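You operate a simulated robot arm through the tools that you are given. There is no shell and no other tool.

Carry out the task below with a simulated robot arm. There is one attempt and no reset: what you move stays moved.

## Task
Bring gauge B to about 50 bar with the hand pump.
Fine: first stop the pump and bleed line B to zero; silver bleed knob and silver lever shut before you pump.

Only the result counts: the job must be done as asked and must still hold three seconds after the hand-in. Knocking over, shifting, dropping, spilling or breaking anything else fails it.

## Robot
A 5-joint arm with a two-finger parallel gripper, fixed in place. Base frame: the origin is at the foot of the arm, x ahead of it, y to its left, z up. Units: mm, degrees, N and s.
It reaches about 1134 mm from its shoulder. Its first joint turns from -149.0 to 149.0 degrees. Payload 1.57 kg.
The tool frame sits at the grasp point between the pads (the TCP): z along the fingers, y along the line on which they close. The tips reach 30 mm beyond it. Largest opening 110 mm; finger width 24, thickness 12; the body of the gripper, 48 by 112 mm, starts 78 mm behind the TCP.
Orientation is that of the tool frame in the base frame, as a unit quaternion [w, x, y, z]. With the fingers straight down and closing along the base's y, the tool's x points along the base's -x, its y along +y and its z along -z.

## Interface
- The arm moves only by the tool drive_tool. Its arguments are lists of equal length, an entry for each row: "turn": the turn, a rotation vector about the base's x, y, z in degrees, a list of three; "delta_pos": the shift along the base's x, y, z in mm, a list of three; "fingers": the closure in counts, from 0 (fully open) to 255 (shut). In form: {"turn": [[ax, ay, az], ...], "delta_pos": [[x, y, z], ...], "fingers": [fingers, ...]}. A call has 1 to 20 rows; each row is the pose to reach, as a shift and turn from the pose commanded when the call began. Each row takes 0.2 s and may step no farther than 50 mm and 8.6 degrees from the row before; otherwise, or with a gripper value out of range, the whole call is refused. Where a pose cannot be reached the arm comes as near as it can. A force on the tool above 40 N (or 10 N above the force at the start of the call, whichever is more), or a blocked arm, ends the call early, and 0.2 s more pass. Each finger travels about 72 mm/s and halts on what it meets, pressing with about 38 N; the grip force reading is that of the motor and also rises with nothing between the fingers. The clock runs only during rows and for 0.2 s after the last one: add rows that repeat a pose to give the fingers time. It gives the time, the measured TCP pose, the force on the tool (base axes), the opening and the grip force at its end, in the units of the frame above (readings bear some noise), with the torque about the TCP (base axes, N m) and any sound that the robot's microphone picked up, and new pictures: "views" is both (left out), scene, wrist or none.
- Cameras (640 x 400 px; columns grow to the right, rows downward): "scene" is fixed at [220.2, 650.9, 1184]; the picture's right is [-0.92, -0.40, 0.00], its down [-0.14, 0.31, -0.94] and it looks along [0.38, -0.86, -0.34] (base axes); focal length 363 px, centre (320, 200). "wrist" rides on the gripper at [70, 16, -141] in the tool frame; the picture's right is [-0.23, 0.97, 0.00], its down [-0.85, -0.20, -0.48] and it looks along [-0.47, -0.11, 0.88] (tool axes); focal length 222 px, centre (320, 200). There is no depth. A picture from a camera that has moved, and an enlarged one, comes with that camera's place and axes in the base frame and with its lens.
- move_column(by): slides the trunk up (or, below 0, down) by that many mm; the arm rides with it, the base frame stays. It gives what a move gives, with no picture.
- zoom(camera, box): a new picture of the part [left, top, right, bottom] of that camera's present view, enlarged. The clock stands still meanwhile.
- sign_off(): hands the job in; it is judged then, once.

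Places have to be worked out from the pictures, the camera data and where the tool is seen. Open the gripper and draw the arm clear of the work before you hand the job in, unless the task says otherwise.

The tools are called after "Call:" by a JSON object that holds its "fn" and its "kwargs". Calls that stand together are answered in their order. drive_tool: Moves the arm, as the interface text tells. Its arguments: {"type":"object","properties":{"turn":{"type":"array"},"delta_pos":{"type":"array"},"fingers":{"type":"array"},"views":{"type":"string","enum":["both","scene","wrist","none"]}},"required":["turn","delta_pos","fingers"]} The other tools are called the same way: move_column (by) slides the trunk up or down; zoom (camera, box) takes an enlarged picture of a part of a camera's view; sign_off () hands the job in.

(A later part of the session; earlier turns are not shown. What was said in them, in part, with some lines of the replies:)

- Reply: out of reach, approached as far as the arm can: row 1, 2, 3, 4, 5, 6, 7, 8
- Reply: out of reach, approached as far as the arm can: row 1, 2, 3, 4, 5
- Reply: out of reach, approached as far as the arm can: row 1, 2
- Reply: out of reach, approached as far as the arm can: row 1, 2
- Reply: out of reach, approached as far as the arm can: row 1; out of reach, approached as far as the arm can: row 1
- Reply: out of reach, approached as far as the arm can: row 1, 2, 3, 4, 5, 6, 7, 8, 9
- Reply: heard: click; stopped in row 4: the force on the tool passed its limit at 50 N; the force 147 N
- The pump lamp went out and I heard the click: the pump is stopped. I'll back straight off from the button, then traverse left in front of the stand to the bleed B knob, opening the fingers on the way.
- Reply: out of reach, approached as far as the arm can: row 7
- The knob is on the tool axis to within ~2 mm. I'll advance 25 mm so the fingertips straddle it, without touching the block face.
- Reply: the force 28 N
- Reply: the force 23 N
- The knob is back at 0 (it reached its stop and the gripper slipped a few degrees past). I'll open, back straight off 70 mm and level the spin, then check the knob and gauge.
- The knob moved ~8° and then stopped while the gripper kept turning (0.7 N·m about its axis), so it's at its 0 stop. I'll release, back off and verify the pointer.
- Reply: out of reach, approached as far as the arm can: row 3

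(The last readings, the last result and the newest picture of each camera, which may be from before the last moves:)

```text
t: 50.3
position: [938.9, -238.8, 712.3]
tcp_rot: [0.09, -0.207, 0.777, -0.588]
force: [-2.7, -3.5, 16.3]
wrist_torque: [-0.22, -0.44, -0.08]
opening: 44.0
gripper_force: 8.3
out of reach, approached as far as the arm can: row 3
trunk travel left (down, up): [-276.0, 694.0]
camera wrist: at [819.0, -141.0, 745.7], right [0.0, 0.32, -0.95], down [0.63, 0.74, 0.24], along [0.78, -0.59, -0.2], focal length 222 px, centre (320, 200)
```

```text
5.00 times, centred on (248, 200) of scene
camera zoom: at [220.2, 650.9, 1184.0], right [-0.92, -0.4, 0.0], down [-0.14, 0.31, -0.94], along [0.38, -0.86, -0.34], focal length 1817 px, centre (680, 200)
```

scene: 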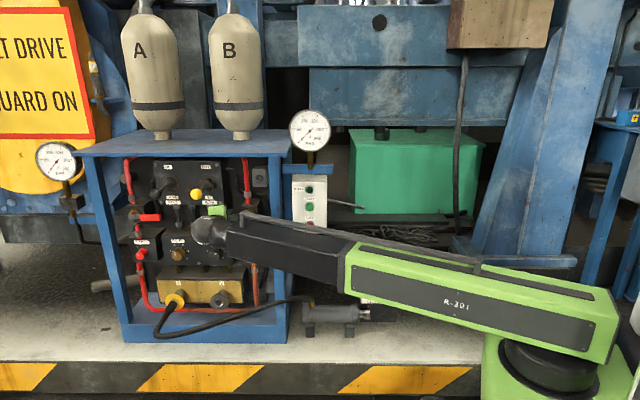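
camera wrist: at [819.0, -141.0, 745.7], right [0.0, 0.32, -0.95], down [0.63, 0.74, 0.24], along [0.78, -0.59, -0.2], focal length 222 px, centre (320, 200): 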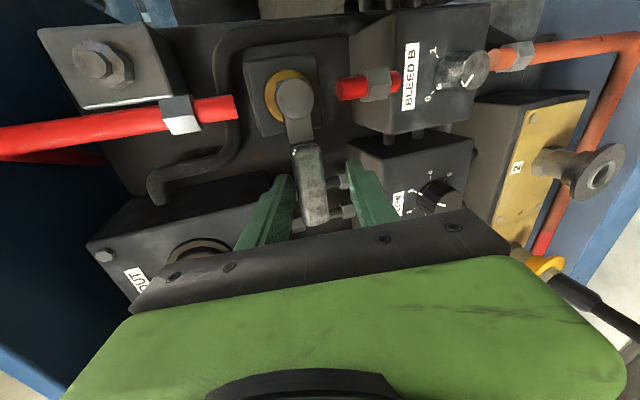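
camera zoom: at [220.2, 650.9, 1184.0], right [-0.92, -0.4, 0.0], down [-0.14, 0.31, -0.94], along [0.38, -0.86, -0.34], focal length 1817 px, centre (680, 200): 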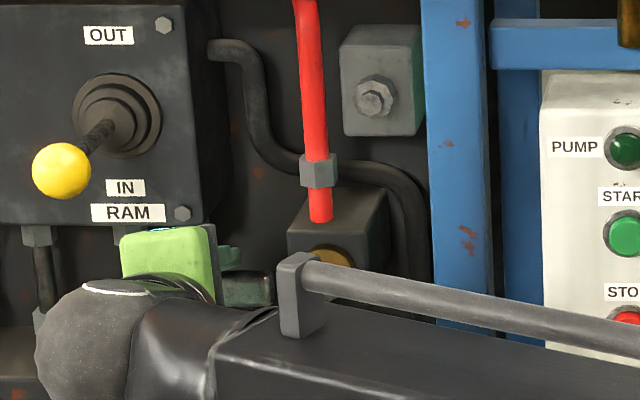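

The lever has stopped moving and the finger yields (16 N), so it's at its end stop. I'll open, back straight out and check the lever and gauge.

Call:
{"fn": "drive_tool", "kwargs": {"turn": [[0, 0, 0], [0, 0, 0], [0, 0, 0], [0, 0, 0], [0, 0, 0], [0, 0, 0]], "delta_pos": [[0, 0, 2], [0, 0, 4], [-8.1, 18.3, 4], [-18.2, 41.2, 4], [-32.3, 73.2, 4], [-32.3, 73.2, 4]], "fingers": [140, 110, 110, 110, 110, 110]}}

Call:
{"fn": "zoom", "kwargs": {"camera": "wrist", "box": [220, 40, 420, 185]}}

Call:
{"fn": "zoom", "kwargs": {"camera": "scene", "box": [200, 160, 296, 240]}}

```text
t: 51.7
position: [906.6, -164.5, 712.6]
tcp_rot: [0.091, -0.206, 0.776, -0.589]
force: [0.4, -0.2, 0.5]
wrist_torque: [0.02, 0.0, -0.01]
opening: 62.6
gripper_force: 0.1
out of reach, approached as far as the arm can: row 4, 5
trunk travel left (down, up): [-276.0, 694.0]
camera wrist: at [787.5, -66.5, 744.5], right [0.0, 0.31, -0.95], down [0.63, 0.74, 0.24], along [0.78, -0.59, -0.2], focal length 222 px, centre (320, 200)
```

scene: 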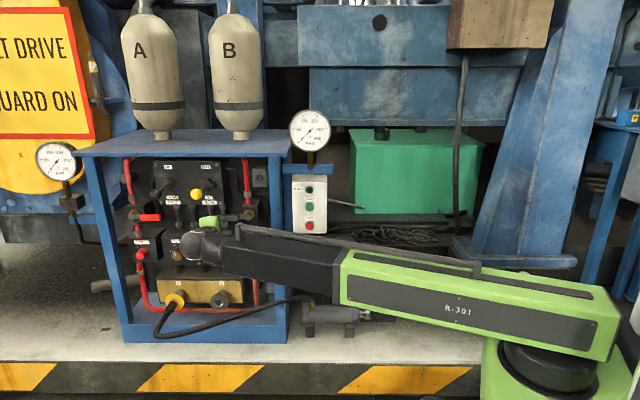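
wrist: 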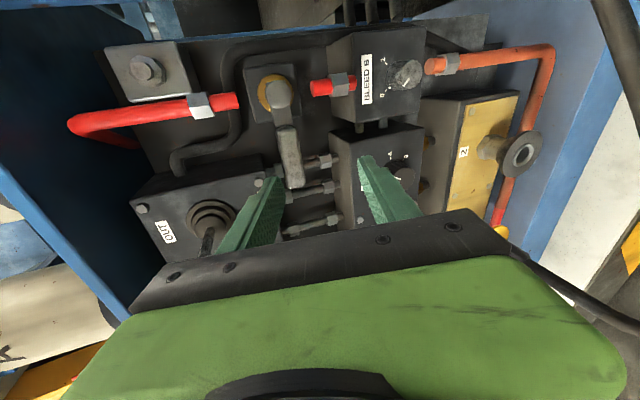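

```text
2.76 times, centred on (320, 112) of wrist
camera zoom: at [787.5, -66.5, 744.5], right [0.0, 0.31, -0.95], down [0.63, 0.74, 0.24], along [0.78, -0.59, -0.2], focal length 613 px, centre (320, 441)
```

zoom: 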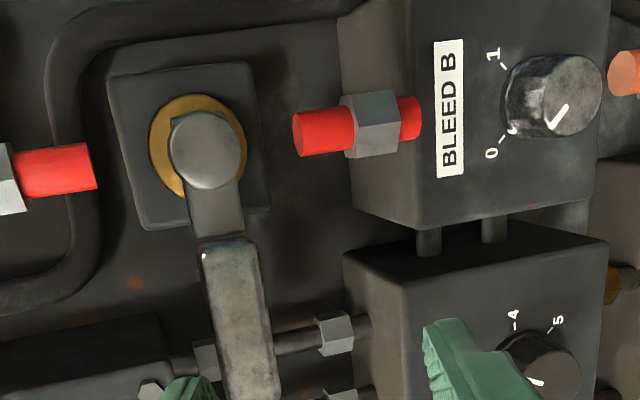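

```text
5.00 times, centred on (248, 200) of scene
camera zoom: at [220.2, 650.9, 1184.0], right [-0.92, -0.4, 0.0], down [-0.14, 0.31, -0.94], along [0.38, -0.86, -0.34], focal length 1817 px, centre (680, 200)
```

zoom: 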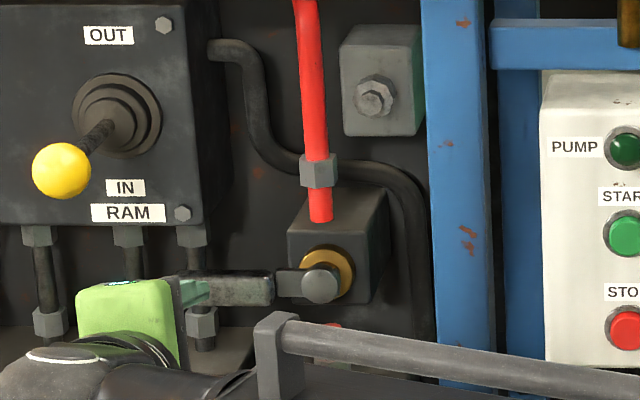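

The silver lever is now horizontal, pointing left (shut), and the bleed knob is at 0. Next I'll turn the tool to yaw -85° with the fingers closing vertically, move right, and lower to the hand-pump handle height.

Call:
{"fn": "drive_tool", "kwargs": {"turn": [[-2.97, -2.0, -3.88], [-5.94, -4.0, -7.76], [-8.91, -6.0, -11.64], [-11.88, -8.0, -15.52], [-14.85, -10.0, -19.4], [-14.85, -10.0, -19.4]], "delta_pos": [[-33, -6.5, 13.8], [-65.5, -13, 27.6], [-98, -19.4, 41.3], [-131, -25.9, 55.1], [-163.7, -32.3, 68.9], [-163.7, -32.3, 68.9]], "fingers": [110, 110, 110, 110, 110, 110], "views": "none"}}

Call:
{"fn": "move_column", "kwargs": {"by": -200}}

Call:
{"fn": "drive_tool", "kwargs": {"turn": [[0, 0, 0], [0, 0, 0], [0, 0, 0], [0, 0, 0]], "delta_pos": [[-38, -28, 0], [-76, -56, 0], [-114, -84, 0], [-140, -105, 0]], "fingers": [110, 110, 110, 110]}}

```text
t: 53.1
position: [742.4, -198.3, 782.5]
tcp_rot: [-0.031, 0.032, -0.706, 0.706]
force: [-0.7, 0.0, -0.4]
wrist_torque: [0.02, 0.05, 0.0]
opening: 62.7
gripper_force: 0.0
out of reach, approached as far as the arm can: row 1
trunk travel left (down, up): [-276.0, 694.0]
```

```text
t: 55.2
position: [743.0, -198.0, 581.7]
tcp_rot: [0.031, -0.032, 0.707, -0.706]
force: [-0.1, 1.0, -0.4]
wrist_torque: [-0.01, -0.01, -0.03]
opening: 62.6
gripper_force: 0.1
trunk travel left (down, up): [-76.0, 894.0]
```

```text
t: 56.2
position: [606.9, -303.8, 581.1]
tcp_rot: [-0.03, 0.032, -0.706, 0.707]
force: [0.4, 0.1, 0.4]
wrist_torque: [0.02, 0.01, -0.02]
opening: 62.7
gripper_force: 0.0
trunk travel left (down, up): [-76.0, 894.0]
camera wrist: at [524.7, -167.7, 564.9], right [0.23, 0.02, -0.97], down [0.81, 0.55, 0.2], along [0.54, -0.83, 0.11], focal length 222 px, centre (320, 200)
```

scene: 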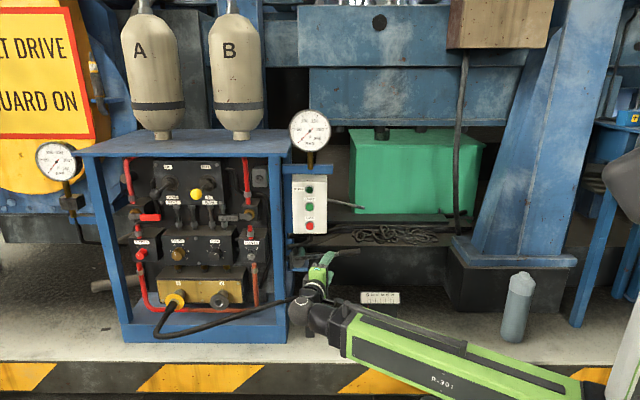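
wrist: 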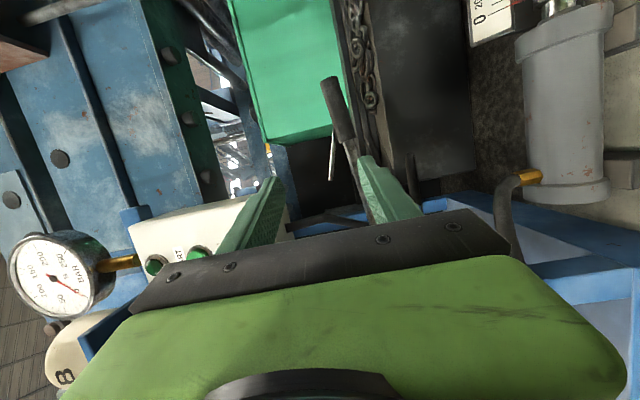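

The handle is in view, with its end up and to the right of the fingers. I'll enlarge it in both cameras to locate it accurately.

Call:
{"fn": "zoom", "kwargs": {"camera": "wrist", "box": [270, 60, 430, 160]}}

Call:
{"fn": "zoom", "kwargs": {"camera": "scene", "box": [280, 225, 376, 285]}}

Call:
{"fn": "zoom", "kwargs": {"camera": "wrist", "box": [270, 120, 450, 235]}}

```text
4.00 times, centred on (350, 110) of wrist
camera zoom: at [524.7, -167.7, 564.9], right [0.23, 0.02, -0.97], down [0.81, 0.55, 0.2], along [0.54, -0.83, 0.11], focal length 888 px, centre (200, 560)
```

zoom: 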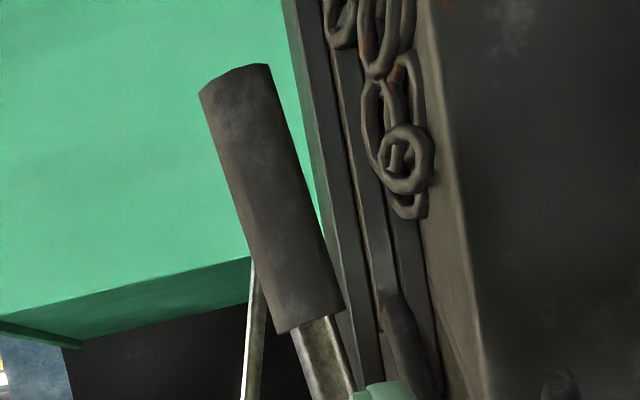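

```text
6.67 times, centred on (328, 255) of scene
camera zoom: at [220.2, 650.9, 1184.0], right [-0.92, -0.4, 0.0], down [-0.14, 0.31, -0.94], along [0.38, -0.86, -0.34], focal length 2422 px, centre (267, -167)
```

zoom: 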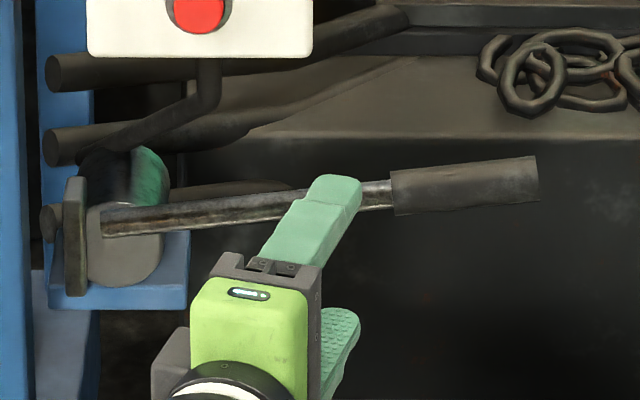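

```text
3.48 times, centred on (360, 178) of wrist
camera zoom: at [524.7, -167.7, 564.9], right [0.23, 0.02, -0.97], down [0.81, 0.55, 0.2], along [0.54, -0.83, 0.11], focal length 773 px, centre (181, 278)
```

zoom: 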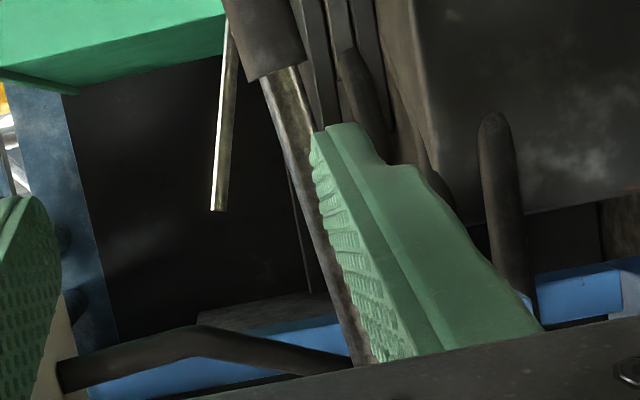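

Handle end ≈ (560,-489,555), mid-grip ≈ (597,-476,550), pivot ≈ (781,-396,527). I'll lower 31 mm and advance so the open fingers straddle the rubber grip above and below.

Call:
{"fn": "move_column", "kwargs": {"by": -31}}

Call:
{"fn": "drive_tool", "kwargs": {"turn": [[0, 0, 0], [0, 0, 0], [0, 0, 0], [0, 0, 0], [0, 0, 0]], "delta_pos": [[-4, -45, 0], [-7, -90, 0], [-9, -125, 0], [-11, -159, 0], [-11, -159, 0]], "fingers": [110, 110, 110, 110, 110]}}

Call:
{"fn": "zoom", "kwargs": {"camera": "scene", "box": [280, 225, 376, 285]}}

Call:
{"fn": "zoom", "kwargs": {"camera": "wrist", "box": [230, 100, 430, 225]}}

```text
t: 57.0
position: [606.3, -302.0, 551.1]
tcp_rot: [-0.031, 0.032, -0.706, 0.707]
force: [0.1, 0.0, 0.0]
wrist_torque: [-0.01, -0.03, 0.01]
opening: 62.3
gripper_force: 0.0
trunk travel left (down, up): [-45.0, 925.0]
```

```text
t: 58.2
position: [595.1, -461.5, 549.3]
tcp_rot: [0.03, -0.032, 0.707, -0.706]
force: [-0.5, -0.4, -0.1]
wrist_torque: [0.0, 0.02, 0.01]
opening: 62.6
gripper_force: 0.0
trunk travel left (down, up): [-45.0, 925.0]
camera wrist: at [513.0, -326.1, 533.6], right [0.22, 0.02, -0.97], down [0.81, 0.55, 0.2], along [0.54, -0.83, 0.11], focal length 222 px, centre (320, 200)
```

scene: 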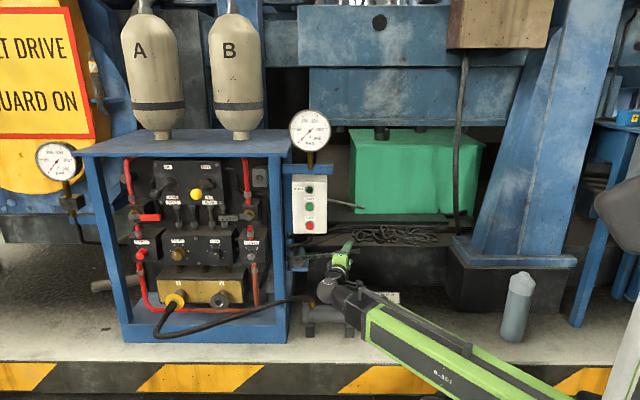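
wrist: 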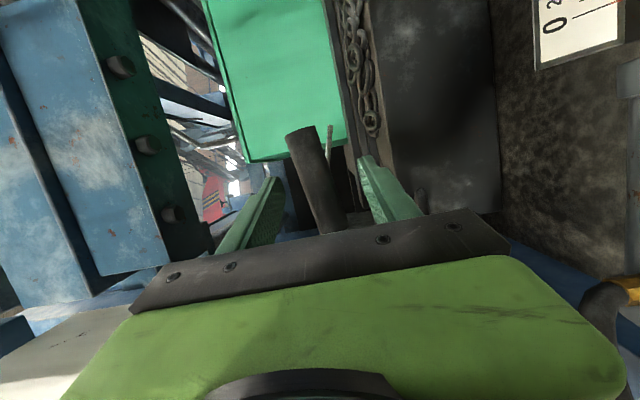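

```text
6.67 times, centred on (328, 255) of scene
camera zoom: at [220.2, 650.9, 1184.0], right [-0.92, -0.4, 0.0], down [-0.14, 0.31, -0.94], along [0.38, -0.86, -0.34], focal length 2422 px, centre (267, -167)
```

zoom: 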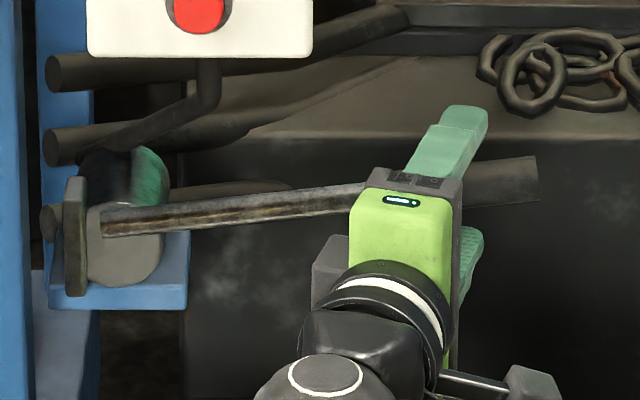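

```text
3.20 times, centred on (330, 162) of wrist
camera zoom: at [513.0, -326.1, 533.6], right [0.22, 0.02, -0.97], down [0.81, 0.55, 0.2], along [0.54, -0.83, 0.11], focal length 711 px, centre (288, 320)
```

zoom: 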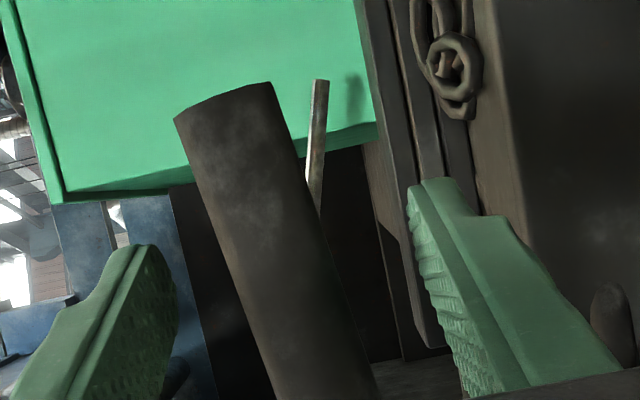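

The grip is between the fingers. I'll narrow them to ~36 mm (loose) and lift the handle along its arc to learn its stroke.

Call:
{"fn": "drive_tool", "kwargs": {"turn": [[0, 0, 0], [0, 0, 0], [-5.05, 4.98, -0.22], [-10.42, 10.5, -0.94], [-15.74, 15.99, -2.19]], "delta_pos": [[0, 0, 0], [0, 0, 0], [2.8, 1.3, 19], [7.8, 3.4, 39.5], [14.7, 6.5, 59.2]], "fingers": [150, 171, 171, 171, 171]}}

Call:
{"fn": "zoom", "kwargs": {"camera": "scene", "box": [280, 205, 376, 285]}}

Call:
{"fn": "zoom", "kwargs": {"camera": "scene", "box": [270, 90, 366, 150]}}

```text
t: 59.1
position: [600.4, -458.7, 571.3]
tcp_rot: [0.019, 0.074, -0.667, 0.741]
force: [-3.7, -4.0, -39.2]
wrist_torque: [0.67, -0.52, -0.33]
opening: 70.4
gripper_force: 19.4
trunk travel left (down, up): [-45.0, 925.0]
stopped in row 4: the force on the tool passed its limit at 47 N (the readings are from after the stop); the commanded pose is now the measured one
camera wrist: at [519.1, -325.3, 550.8], right [0.1, -0.09, -0.99], down [0.83, 0.56, 0.03], along [0.55, -0.83, 0.13], focal length 222 px, centre (320, 200)
```

scene: 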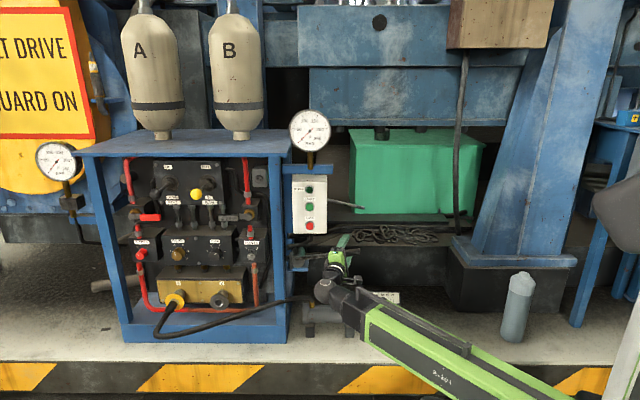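
wrist: 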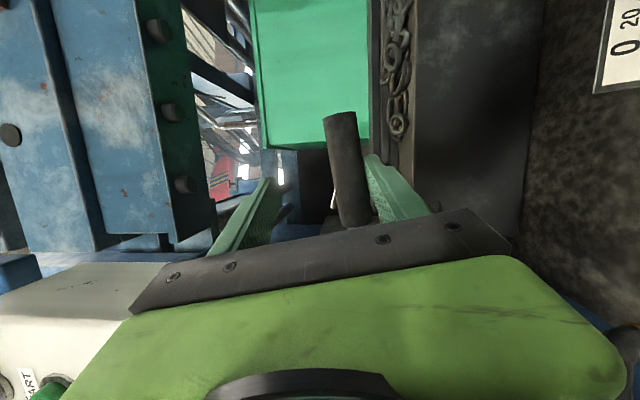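

```text
5.00 times, centred on (328, 245) of scene
camera zoom: at [220.2, 650.9, 1184.0], right [-0.92, -0.4, 0.0], down [-0.14, 0.31, -0.94], along [0.38, -0.86, -0.34], focal length 1817 px, centre (280, -25)
```

zoom: 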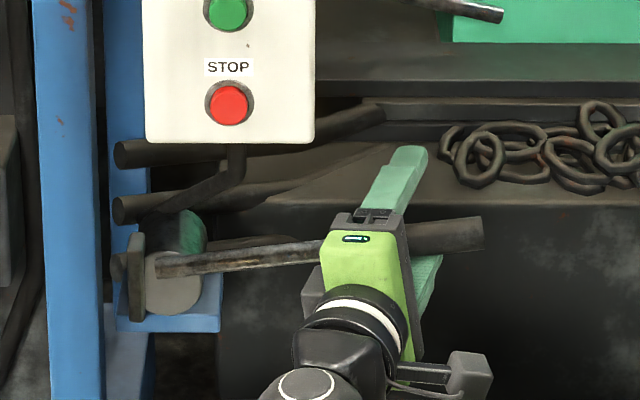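

```text
6.67 times, centred on (318, 120) of scene
camera zoom: at [220.2, 650.9, 1184.0], right [-0.92, -0.4, 0.0], down [-0.14, 0.31, -0.94], along [0.38, -0.86, -0.34], focal length 2422 px, centre (333, 733)
```

zoom: 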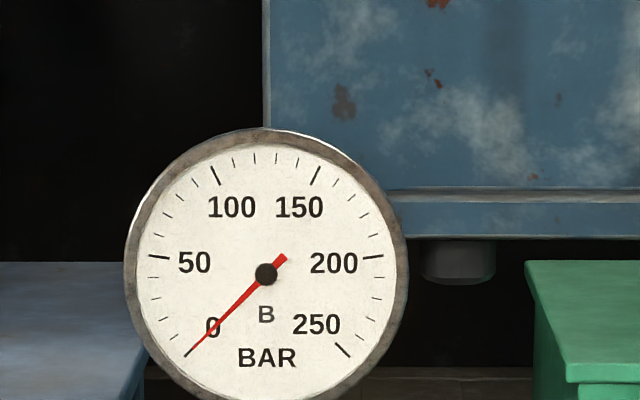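

The handle did not lift (39 N, it's at its top stop), so pumping starts with a push down. I'll return to the neutral pose and take a firm hold of the grip.

Call:
{"fn": "drive_tool", "kwargs": {"turn": [[3.2, -3.6, 0.2], [6.35, -7.26, 0.39], [6.35, -7.26, 0.39], [6.35, -7.26, 0.39], [6.35, -7.26, 0.39], [6.35, -7.26, 0.39]], "delta_pos": [[-2.5, -1.4, -10], [-5, -2.8, -19], [-5, -2.8, -19], [-5, -2.8, -19], [-5, -2.8, -19], [-5, -2.8, -19]], "fingers": [150, 171, 190, 220, 255, 255], "views": "wrist"}}

Call:
{"fn": "zoom", "kwargs": {"camera": "wrist", "box": [230, 100, 430, 225]}}

```text
t: 60.5
position: [595.7, -460.6, 550.9]
tcp_rot: [-0.028, 0.031, -0.704, 0.709]
force: [-7.7, 10.6, -32.4]
wrist_torque: [0.04, 1.02, 0.08]
opening: 27.5
gripper_force: 38.0
out of reach, approached as far as the arm can: row 2, 3, 4, 5, 6
trunk travel left (down, up): [-45.0, 925.0]
camera wrist: at [515.5, -325.9, 533.4], right [0.22, 0.01, -0.98], down [0.81, 0.55, 0.19], along [0.54, -0.83, 0.11], focal length 222 px, centre (320, 200)
```

wrist: 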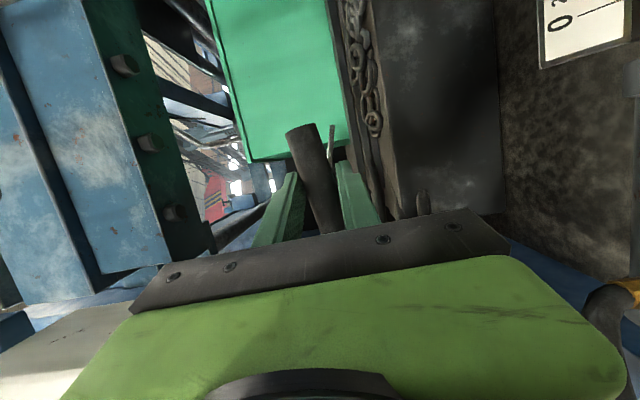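

```text
3.20 times, centred on (330, 162) of wrist
camera zoom: at [515.5, -325.9, 533.4], right [0.22, 0.01, -0.98], down [0.81, 0.55, 0.19], along [0.54, -0.83, 0.11], focal length 711 px, centre (288, 320)
```

zoom: 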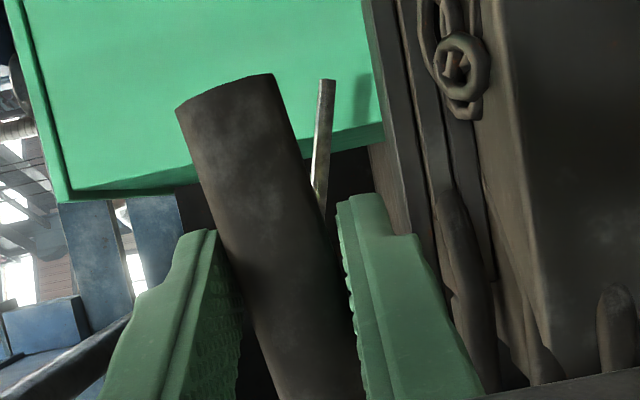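

Gripped (27.5 mm). Now I'll push the handle down along its arc about 15° and check force and gauge.

Call:
{"fn": "drive_tool", "kwargs": {"turn": [[4.62, -4.61, -0.18], [9.26, -9.21, -0.74], [13.88, -13.78, -1.66]], "delta_pos": [[-1.1, -0.5, -17.5], [-0.8, -0.4, -35], [0.8, 0.4, -52.5]], "fingers": [255, 255, 255]}}

Call:
{"fn": "zoom", "kwargs": {"camera": "scene", "box": [280, 205, 376, 285]}}

Call:
{"fn": "zoom", "kwargs": {"camera": "scene", "box": [270, 90, 366, 150]}}

```text
t: 61.3
position: [597.6, -459.6, 498.8]
tcp_rot: [0.105, 0.068, 0.775, -0.62]
force: [-2.1, -26.3, -3.8]
wrist_torque: [-0.53, 1.07, 0.18]
opening: 28.6
gripper_force: 38.8
trunk travel left (down, up): [-45.0, 925.0]
camera wrist: at [522.9, -319.1, 496.7], right [0.45, 0.22, -0.86], down [0.74, 0.44, 0.5], along [0.5, -0.87, 0.03], focal length 222 px, centre (320, 200)
```

scene: 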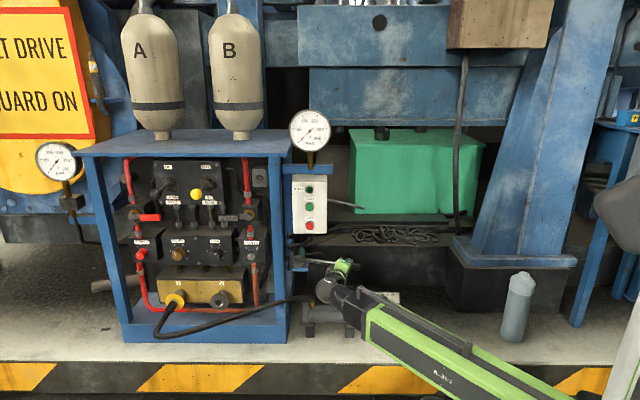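
wrist: 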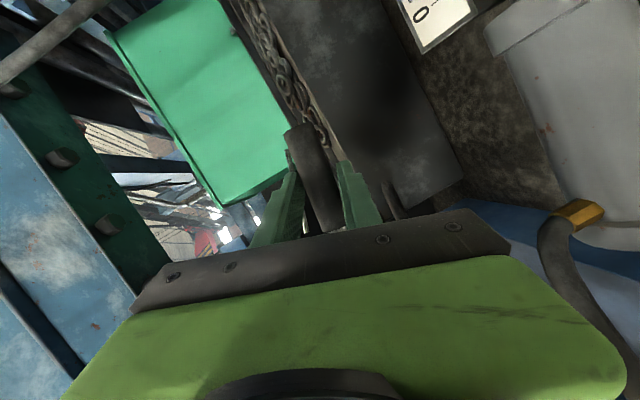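

```text
5.00 times, centred on (328, 245) of scene
camera zoom: at [220.2, 650.9, 1184.0], right [-0.92, -0.4, 0.0], down [-0.14, 0.31, -0.94], along [0.38, -0.86, -0.34], focal length 1817 px, centre (280, -25)
```

zoom: 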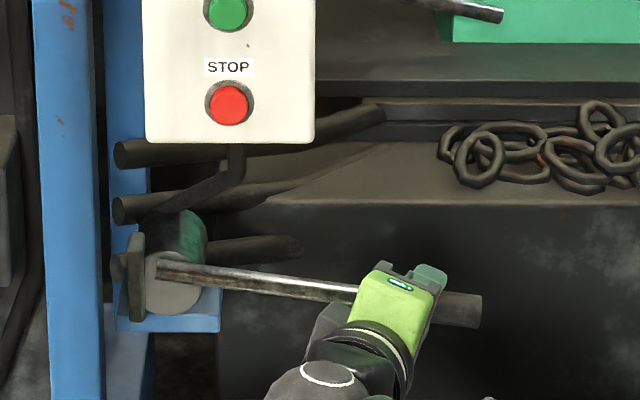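

```text
6.67 times, centred on (318, 120) of scene
camera zoom: at [220.2, 650.9, 1184.0], right [-0.92, -0.4, 0.0], down [-0.14, 0.31, -0.94], along [0.38, -0.86, -0.34], focal length 2422 px, centre (333, 733)
```

zoom: 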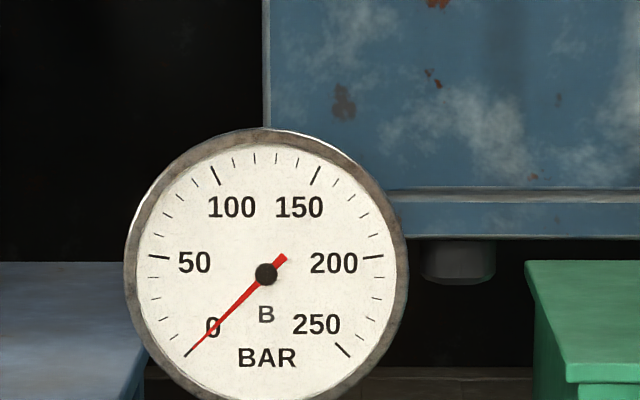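

The handle moved down easily to about -8° but the gauge hasn't moved yet. I'll push further down the arc.

Call:
{"fn": "drive_tool", "kwargs": {"turn": [[4.7, -4.44, -1.28], [9.39, -8.79, -2.93], [14.02, -13.03, -4.93]], "delta_pos": [[3.0, 1.3, -17.2], [7.4, 3.2, -34], [13.1, 5.7, -50.4]], "fingers": [255, 255, 255]}}

Call:
{"fn": "zoom", "kwargs": {"camera": "scene", "box": [280, 225, 376, 305]}}

Call:
{"fn": "zoom", "kwargs": {"camera": "scene", "box": [270, 90, 366, 150]}}

```text
t: 62.0
position: [603.6, -454.9, 473.6]
tcp_rot: [0.141, 0.136, 0.804, -0.561]
force: [-4.4, 11.5, 31.6]
wrist_torque: [-1.08, 1.53, -0.36]
opening: 30.4
gripper_force: 39.5
trunk travel left (down, up): [-45.0, 925.0]
stopped in row 3: the force on the tool passed its limit at 58 N (the readings are from after the stop); the commanded pose is now the measured one
camera wrist: at [535.8, -313.1, 479.7], right [0.58, 0.31, -0.75], down [0.68, 0.33, 0.66], along [0.46, -0.89, -0.02], focal length 222 px, centre (320, 200)
```

scene: 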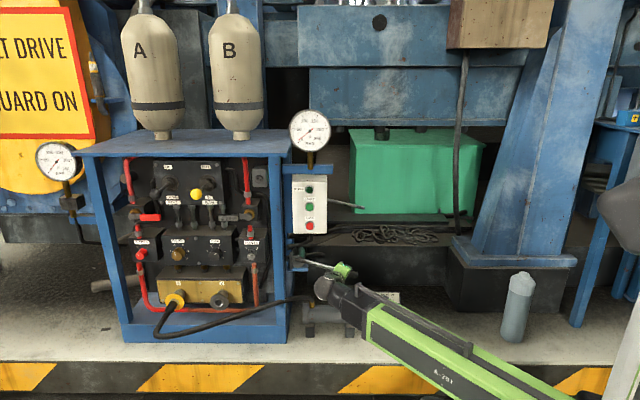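
wrist: 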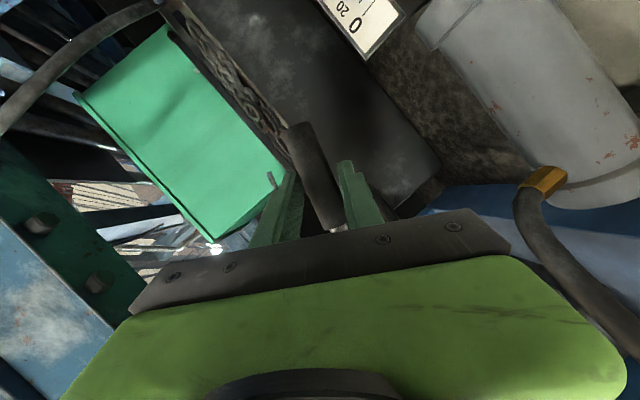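

```text
5.00 times, centred on (328, 265) of scene
camera zoom: at [220.2, 650.9, 1184.0], right [-0.92, -0.4, 0.0], down [-0.14, 0.31, -0.94], along [0.38, -0.86, -0.34], focal length 1817 px, centre (280, -125)
```

zoom: 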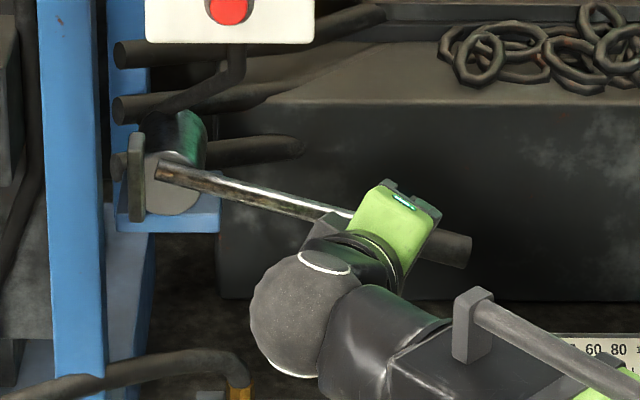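

```text
6.67 times, centred on (318, 120) of scene
camera zoom: at [220.2, 650.9, 1184.0], right [-0.92, -0.4, 0.0], down [-0.14, 0.31, -0.94], along [0.38, -0.86, -0.34], focal length 2422 px, centre (333, 733)
```

zoom: 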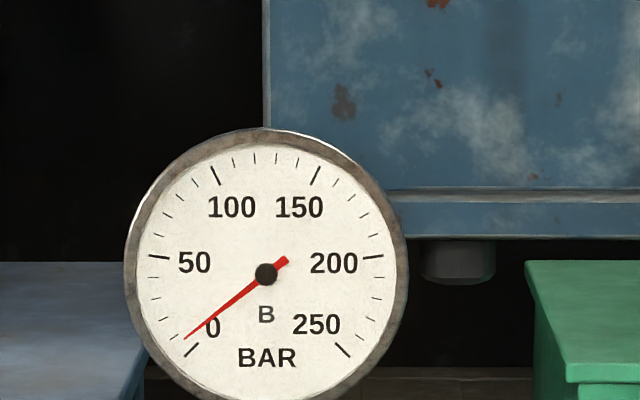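

Gauge B rose to about 9 bar on that down-stroke, and the handle reached its lower stop near -15°. I'll do one full cycle now: up to just below the top stop, then down again.

Call:
{"fn": "drive_tool", "kwargs": {"turn": [[-4.2, 4.35, 0.8], [-8.4, 8.7, 1.6], [-12.6, 13.05, 2.4], [-16.8, 17.4, 3.2], [-19.5, 20.2, 3.72], [-19.5, 20.2, 3.72], [-16.8, 17.4, 3.2], [-12.6, 13.05, 2.4], [-8.4, 8.7, 1.6], [-4.2, 4.35, 0.8], [-0.8, 0.8, 0.15]], "delta_pos": [[-2.5, -1.5, 13.1], [-4.5, -3, 28.4], [-6, -4.2, 44.4], [-7, -5.2, 60.3], [-7.6, -5.8, 70.8], [-7.6, -5.8, 70.8], [-7, -5.2, 60.3], [-6, -4.2, 44.4], [-4.5, -3, 28.4], [-2.5, -1.5, 13.1], [-0.5, -0.3, 2.5]], "fingers": [255, 255, 255, 255, 255, 255, 255, 255, 255, 255, 255], "views": "scene"}}

Call:
{"fn": "zoom", "kwargs": {"camera": "scene", "box": [280, 225, 376, 305]}}

Call:
{"fn": "zoom", "kwargs": {"camera": "scene", "box": [270, 90, 366, 150]}}

```text
t: 64.4
position: [605.3, -456.5, 472.9]
tcp_rot: [0.139, 0.131, 0.802, -0.565]
force: [16.1, -7.5, 16.8]
wrist_torque: [-1.02, 1.3, 0.2]
opening: 30.0
gripper_force: 39.4
trunk travel left (down, up): [-45.0, 925.0]
```

scene: 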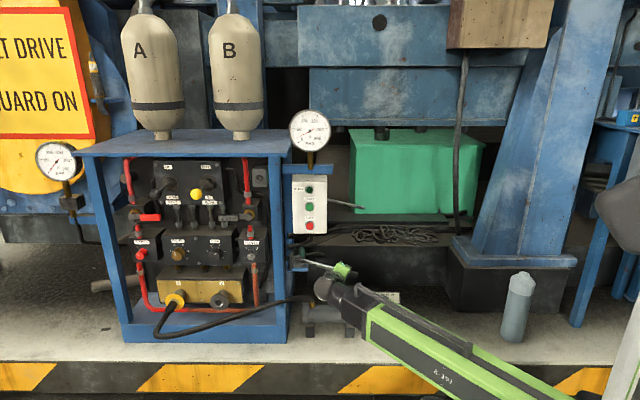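

```text
5.00 times, centred on (328, 265) of scene
camera zoom: at [220.2, 650.9, 1184.0], right [-0.92, -0.4, 0.0], down [-0.14, 0.31, -0.94], along [0.38, -0.86, -0.34], focal length 1817 px, centre (280, -125)
```

zoom: 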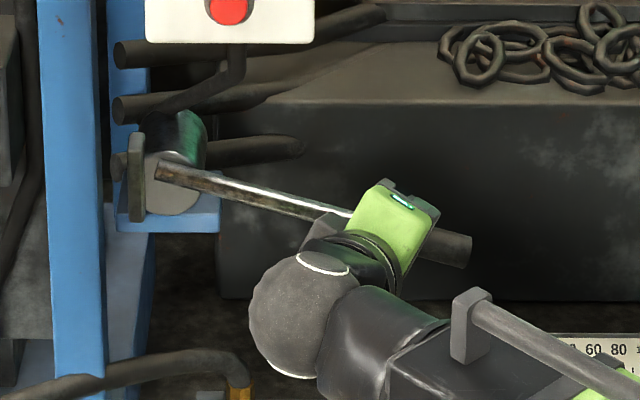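

```text
6.67 times, centred on (318, 120) of scene
camera zoom: at [220.2, 650.9, 1184.0], right [-0.92, -0.4, 0.0], down [-0.14, 0.31, -0.94], along [0.38, -0.86, -0.34], focal length 2422 px, centre (333, 733)
```

zoom: 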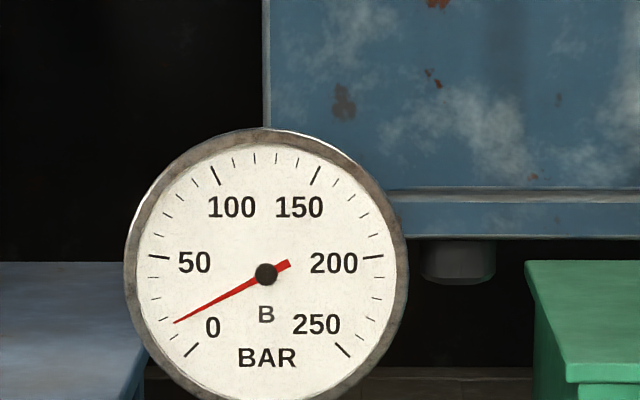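

Gauge B is now ≈16 bar, about 10 bar per stroke. I'll do two more cycles and check.

Call:
{"fn": "drive_tool", "kwargs": {"turn": [[-4.45, 4.61, 0.85], [-9.7, 10.05, 1.85], [-14.3, 14.8, 2.73], [-18.7, 19.4, 3.57], [-18.7, 19.4, 3.57], [-14.3, 14.8, 2.73], [-9.7, 10.05, 1.85], [-4.45, 4.61, 0.85], [0, 0, 0], [0, 0, 0], [-4.45, 4.61, 0.85], [-9.7, 10.05, 1.85], [-14.3, 14.8, 2.73], [-18.7, 19.4, 3.57], [-18.7, 19.4, 3.57], [-14.3, 14.8, 2.73], [-9.7, 10.05, 1.85], [-4.45, 4.61, 0.85], [0, 0, 0], [0, 0, 0]], "delta_pos": [[-2.4, -1.5, 14.2], [-4.6, -3.2, 33.9], [-6, -4.4, 51.5], [-7.1, -5.5, 68.3], [-7.1, -5.5, 68.3], [-6, -4.4, 51.5], [-4.6, -3.2, 33.9], [-2.4, -1.5, 14.2], [0, 0, 0], [0, 0, 0], [-2.4, -1.5, 14.2], [-4.6, -3.2, 33.9], [-6, -4.4, 51.5], [-7.1, -5.5, 68.3], [-7.1, -5.5, 68.3], [-6, -4.4, 51.5], [-4.6, -3.2, 33.9], [-2.4, -1.5, 14.2], [0, 0, 0], [0, 0, 0]], "fingers": [255, 255, 255, 255, 255, 255, 255, 255, 255, 255, 255, 255, 255, 255, 255, 255, 255, 255, 255, 255], "views": "scene"}}

Call:
{"fn": "zoom", "kwargs": {"camera": "scene", "box": [270, 90, 366, 150]}}

```text
t: 68.6
position: [606.7, -458.8, 473.2]
tcp_rot: [0.14, 0.133, 0.803, -0.564]
force: [-2.9, -34.2, 13.7]
wrist_torque: [-0.76, 1.13, 0.34]
opening: 30.3
gripper_force: 39.4
out of reach, approached as far as the arm can: row 4, 17, 18
trunk travel left (down, up): [-45.0, 925.0]
```

scene: 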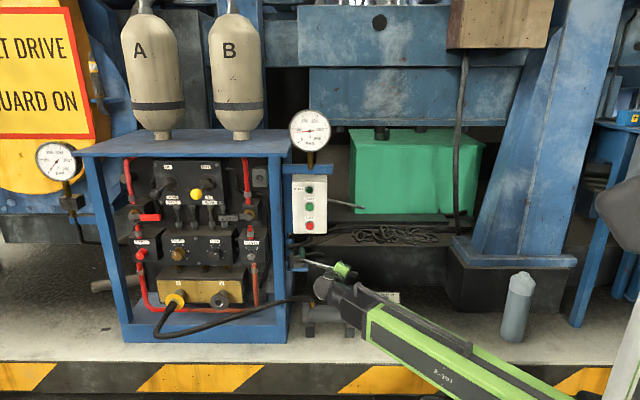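

```text
6.67 times, centred on (318, 120) of scene
camera zoom: at [220.2, 650.9, 1184.0], right [-0.92, -0.4, 0.0], down [-0.14, 0.31, -0.94], along [0.38, -0.86, -0.34], focal length 2422 px, centre (333, 733)
```

zoom: 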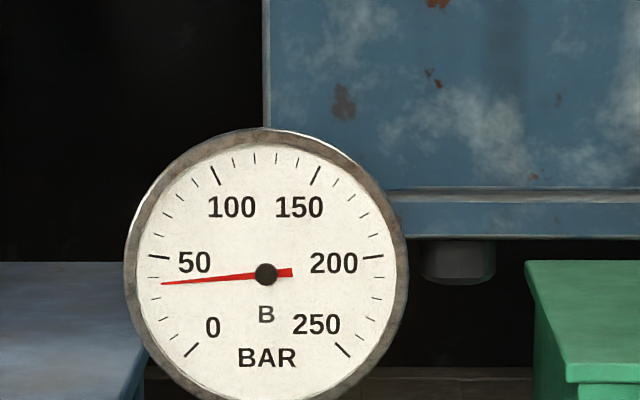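

Gauge B reads ≈37 bar, about 10.7 bar per stroke. One more full stroke, then I'll wait a moment and read it again.

Call:
{"fn": "drive_tool", "kwargs": {"turn": [[-4.45, 4.61, 0.85], [-9.7, 10.05, 1.85], [-14.3, 14.8, 2.73], [-18.7, 19.4, 3.57], [-18.7, 19.4, 3.57], [-14.3, 14.8, 2.73], [-9.7, 10.05, 1.85], [-4.45, 4.61, 0.85], [0, 0, 0], [0, 0, 0], [0, 0, 0], [0, 0, 0], [0, 0, 0], [0, 0, 0], [0, 0, 0]], "delta_pos": [[-2.4, -1.5, 14.2], [-4.6, -3.2, 33.9], [-6, -4.4, 51.5], [-7.1, -5.5, 68.3], [-7.1, -5.5, 68.3], [-6, -4.4, 51.5], [-4.6, -3.2, 33.9], [-2.4, -1.5, 14.2], [0, 0, 0], [0, 0, 0], [0, 0, 0], [0, 0, 0], [0, 0, 0], [0, 0, 0], [0, 0, 0]], "fingers": [255, 255, 255, 255, 255, 255, 255, 255, 255, 255, 255, 255, 255, 255, 255], "views": "scene"}}

Call:
{"fn": "zoom", "kwargs": {"camera": "scene", "box": [270, 90, 366, 150]}}

```text
t: 71.8
position: [604.6, -455.1, 473.9]
tcp_rot: [0.138, 0.133, 0.802, -0.565]
force: [9.3, -28.4, 24.7]
wrist_torque: [-1.04, 1.06, 0.59]
opening: 29.6
gripper_force: 39.2
out of reach, approached as far as the arm can: row 1, 4, 6
trunk travel left (down, up): [-45.0, 925.0]
```

scene: 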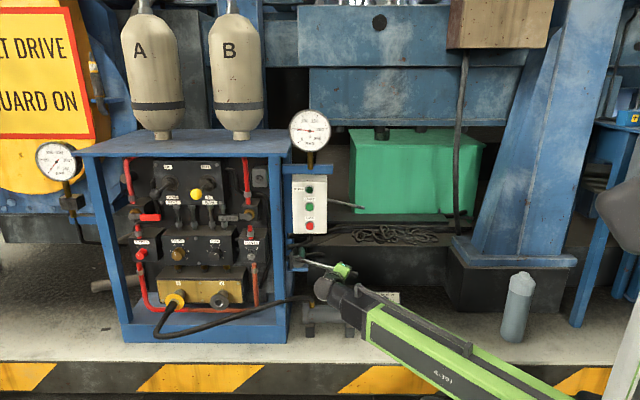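

```text
6.67 times, centred on (318, 120) of scene
camera zoom: at [220.2, 650.9, 1184.0], right [-0.92, -0.4, 0.0], down [-0.14, 0.31, -0.94], along [0.38, -0.86, -0.34], focal length 2422 px, centre (333, 733)
```

zoom: 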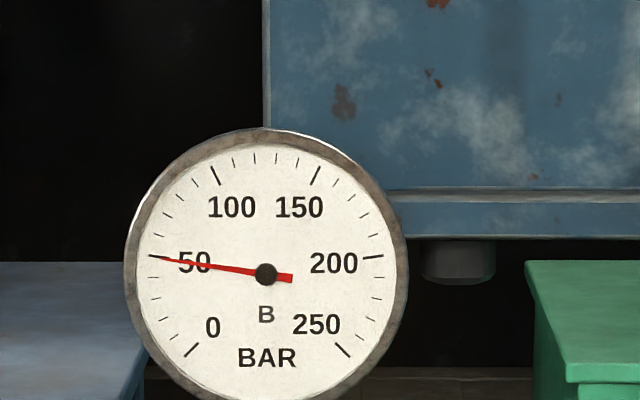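

Gauge B reads 50 bar. I'll open the fingers wide, let go of the handle, and draw straight back from it.

Call:
{"fn": "drive_tool", "kwargs": {"turn": [[0, 0, 0], [0, 0, 0], [0, 0, 0], [0, 0, 0], [0, 0, 0], [0, 0, 0], [0, 0, 0], [0, 0, 0]], "delta_pos": [[0, 0, 0], [0, 0, 0], [0, 0, 0], [0, 0, 0], [-2, 20, 0], [-4, 45, 0], [-7, 80, 0], [-7, 80, 0]], "fingers": [200, 150, 100, 60, 60, 60, 60, 60]}}

Call:
{"fn": "zoom", "kwargs": {"camera": "scene", "box": [270, 90, 366, 150]}}

Call:
{"fn": "zoom", "kwargs": {"camera": "scene", "box": [280, 225, 376, 305]}}

```text
t: 73.6
position: [596.5, -376.4, 472.3]
tcp_rot: [0.139, 0.133, 0.804, -0.563]
force: [0.8, 0.3, 0.0]
wrist_torque: [0.05, 0.02, 0.01]
opening: 84.6
gripper_force: 0.0
trunk travel left (down, up): [-45.0, 925.0]
camera wrist: at [528.7, -233.7, 478.2], right [0.57, 0.31, -0.76], down [0.68, 0.34, 0.65], along [0.46, -0.89, -0.02], focal length 222 px, centre (320, 200)
```

scene: 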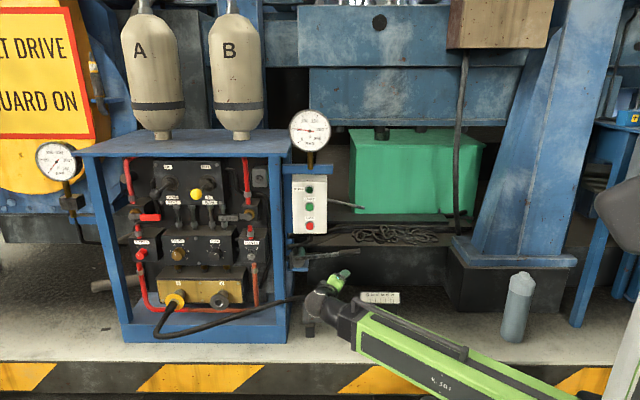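
wrist: 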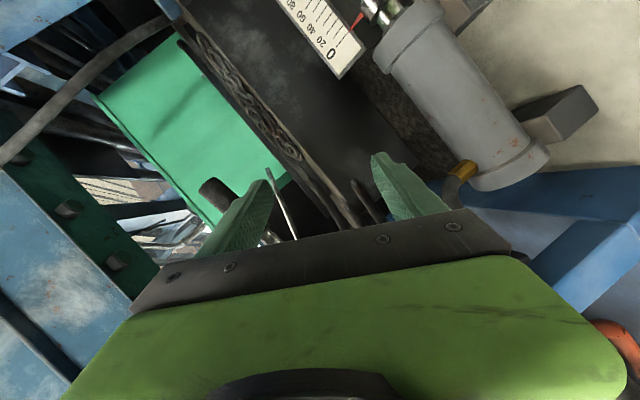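

```text
6.67 times, centred on (318, 120) of scene
camera zoom: at [220.2, 650.9, 1184.0], right [-0.92, -0.4, 0.0], down [-0.14, 0.31, -0.94], along [0.38, -0.86, -0.34], focal length 2422 px, centre (333, 733)
```

zoom: 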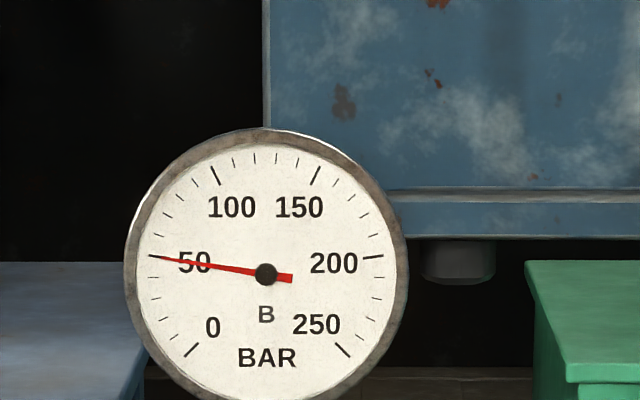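

```text
5.00 times, centred on (328, 265) of scene
camera zoom: at [220.2, 650.9, 1184.0], right [-0.92, -0.4, 0.0], down [-0.14, 0.31, -0.94], along [0.38, -0.86, -0.34], focal length 1817 px, centre (280, -125)
```

zoom: 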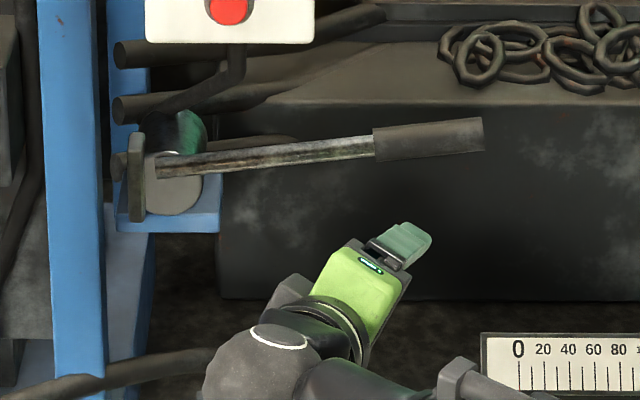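

The handle sprang back to its rest position and gauge B holds at 50 bar. I'll swing the arm well clear of the stand and check everything once more.

Call:
{"fn": "drive_tool", "kwargs": {"turn": [[0, 0, 5], [0, 0, 10], [0, 0, 15], [0, 0, 20], [0, 0, 25], [0, 0, 30], [0, 0, 35], [0, 0, 40], [0, 0, 40], [0, 0, 40]], "delta_pos": [[10, 40, 0], [22, 80, 0], [36, 120, 0], [52, 160, 0], [68, 200, 0], [84, 240, 0], [100, 280, 0], [110, 320, 0], [110, 320, 0], [110, 320, 0]], "fingers": [0, 0, 0, 0, 0, 0, 0, 0, 0, 0]}}

Call:
{"fn": "zoom", "kwargs": {"camera": "scene", "box": [270, 90, 366, 150]}}

Call:
{"fn": "zoom", "kwargs": {"camera": "scene", "box": [100, 140, 300, 265]}}

Call:
{"fn": "zoom", "kwargs": {"camera": "scene", "box": [20, 130, 116, 190]}}

```text
t: 75.8
position: [719.6, -52.6, 471.9]
tcp_rot: [0.324, -0.15, 0.801, -0.481]
force: [0.6, 0.4, 0.4]
wrist_torque: [0.02, 0.0, -0.01]
opening: 110.0
gripper_force: 0.1
out of reach, approached as far as the arm can: row 2, 3, 4, 5, 6, 7, 8, 9, 10
trunk travel left (down, up): [-45.0, 925.0]
camera wrist: at [576.8, 13.4, 478.3], right [0.24, 0.6, -0.76], down [0.31, 0.7, 0.65], along [0.92, -0.39, -0.02], focal length 222 px, centre (320, 200)
```

scene: 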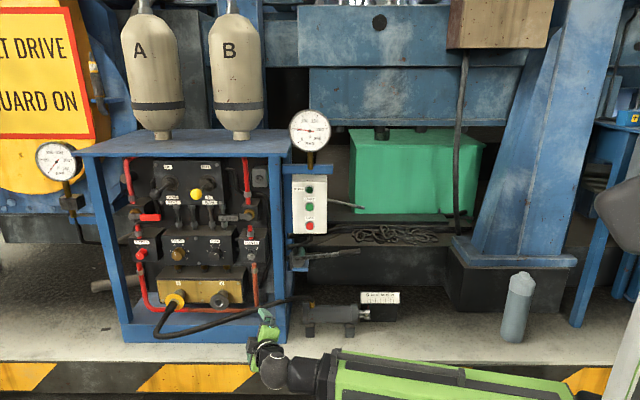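
wrist: 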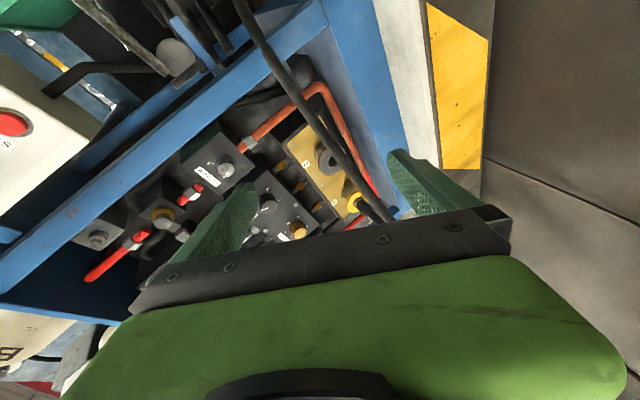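

```text
6.67 times, centred on (318, 120) of scene
camera zoom: at [220.2, 650.9, 1184.0], right [-0.92, -0.4, 0.0], down [-0.14, 0.31, -0.94], along [0.38, -0.86, -0.34], focal length 2422 px, centre (333, 733)
```

zoom: 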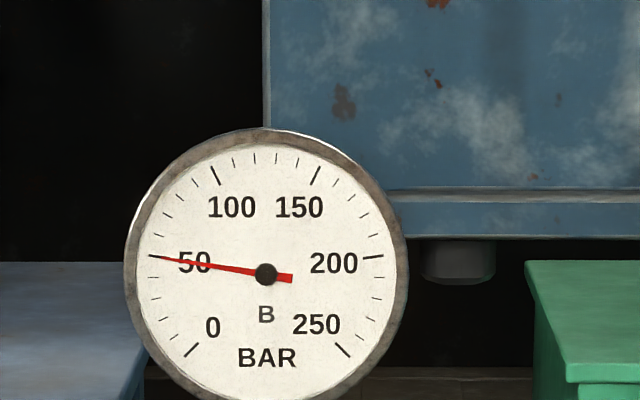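

```text
3.20 times, centred on (200, 202) of scene
camera zoom: at [220.2, 650.9, 1184.0], right [-0.92, -0.4, 0.0], down [-0.14, 0.31, -0.94], along [0.38, -0.86, -0.34], focal length 1163 px, centre (704, 192)
```

zoom: 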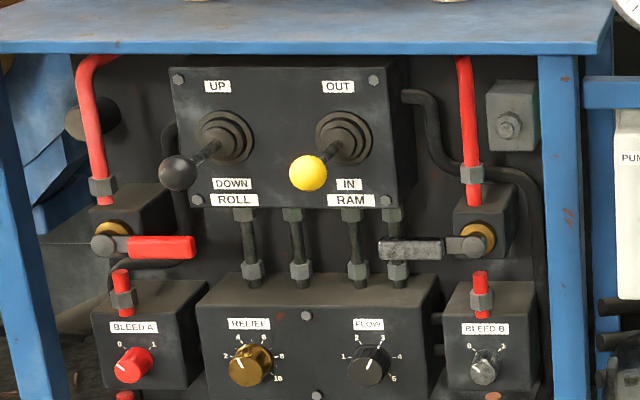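

```text
6.67 times, centred on (68, 160) of scene
camera zoom: at [220.2, 650.9, 1184.0], right [-0.92, -0.4, 0.0], down [-0.14, 0.31, -0.94], along [0.38, -0.86, -0.34], focal length 2422 px, centre (2000, 467)
```

zoom: 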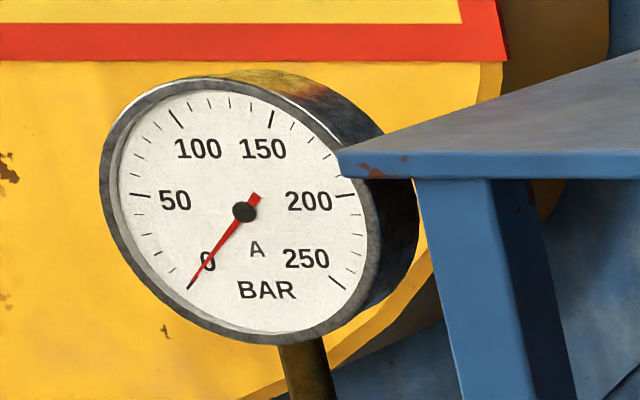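

Everything looks right: pump lamp off, knob at 0, lever shut, gauge A untouched, arm clear. I'll wait four seconds to confirm gauge B holds.

Call:
{"fn": "drive_tool", "kwargs": {"turn": [[0, 0, 0], [0, 0, 0], [0, 0, 0], [0, 0, 0], [0, 0, 0], [0, 0, 0], [0, 0, 0], [0, 0, 0], [0, 0, 0], [0, 0, 0], [0, 0, 0], [0, 0, 0], [0, 0, 0], [0, 0, 0], [0, 0, 0], [0, 0, 0], [0, 0, 0], [0, 0, 0], [0, 0, 0], [0, 0, 0]], "delta_pos": [[0, 0, 0], [0, 0, 0], [0, 0, 0], [0, 0, 0], [0, 0, 0], [0, 0, 0], [0, 0, 0], [0, 0, 0], [0, 0, 0], [0, 0, 0], [0, 0, 0], [0, 0, 0], [0, 0, 0], [0, 0, 0], [0, 0, 0], [0, 0, 0], [0, 0, 0], [0, 0, 0], [0, 0, 0], [0, 0, 0]], "fingers": [0, 0, 0, 0, 0, 0, 0, 0, 0, 0, 0, 0, 0, 0, 0, 0, 0, 0, 0, 0], "views": "scene"}}

Call:
{"fn": "zoom", "kwargs": {"camera": "scene", "box": [270, 90, 366, 150]}}

```text
t: 80.0
position: [719.7, -52.6, 471.5]
tcp_rot: [0.324, -0.15, 0.8, -0.483]
force: [0.2, 0.3, 0.9]
wrist_torque: [0.01, 0.01, 0.04]
opening: 110.3
gripper_force: 0.0
trunk travel left (down, up): [-45.0, 925.0]
```

scene: 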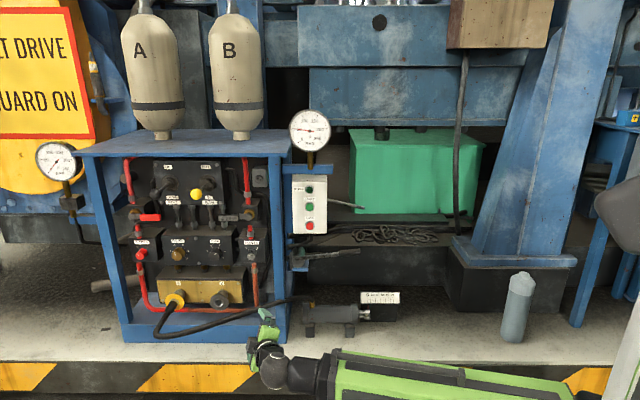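

```text
6.67 times, centred on (318, 120) of scene
camera zoom: at [220.2, 650.9, 1184.0], right [-0.92, -0.4, 0.0], down [-0.14, 0.31, -0.94], along [0.38, -0.86, -0.34], focal length 2422 px, centre (333, 733)
```

zoom: 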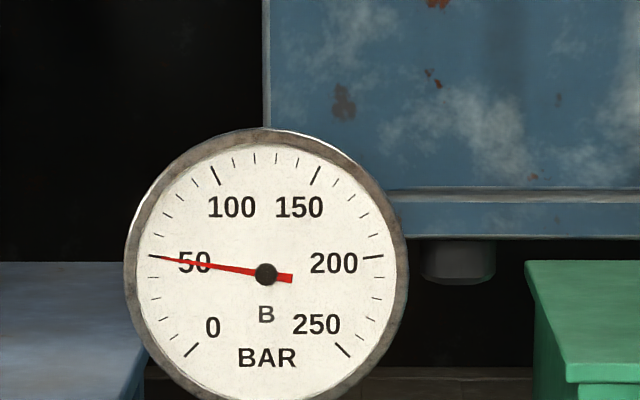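

Gauge B holds steady at 50 bar after four seconds, the gripper is open and the arm is clear. I'm handing in the job.

Call:
{"fn": "sign_off", "kwargs": {}}

```text
The job is handed in.
```

Gauge B reads 50 bar and was still there four seconds after I let go, so I handed the job in.

- **Pump:** I pressed STOP; it clicked and the pump lamp went out.
- **Bleed:** I opened the silver bleed knob until gauge B reached zero, then turned it back to its 0 stop. The first turn back stopped about 6° short, so I gripped it again and turned it the rest of the way.
- **Lever:** the silver lever went left to its end stop, so it now lies horizontal, mirroring the red lever on line A.
- **Hand pump:** five strokes brought gauge B up to 50. The handle sprang back to its rest position when I released it.

Gauge A still reads zero and the line A controls are as they were. The gripper is open and the arm is clear of the stand.
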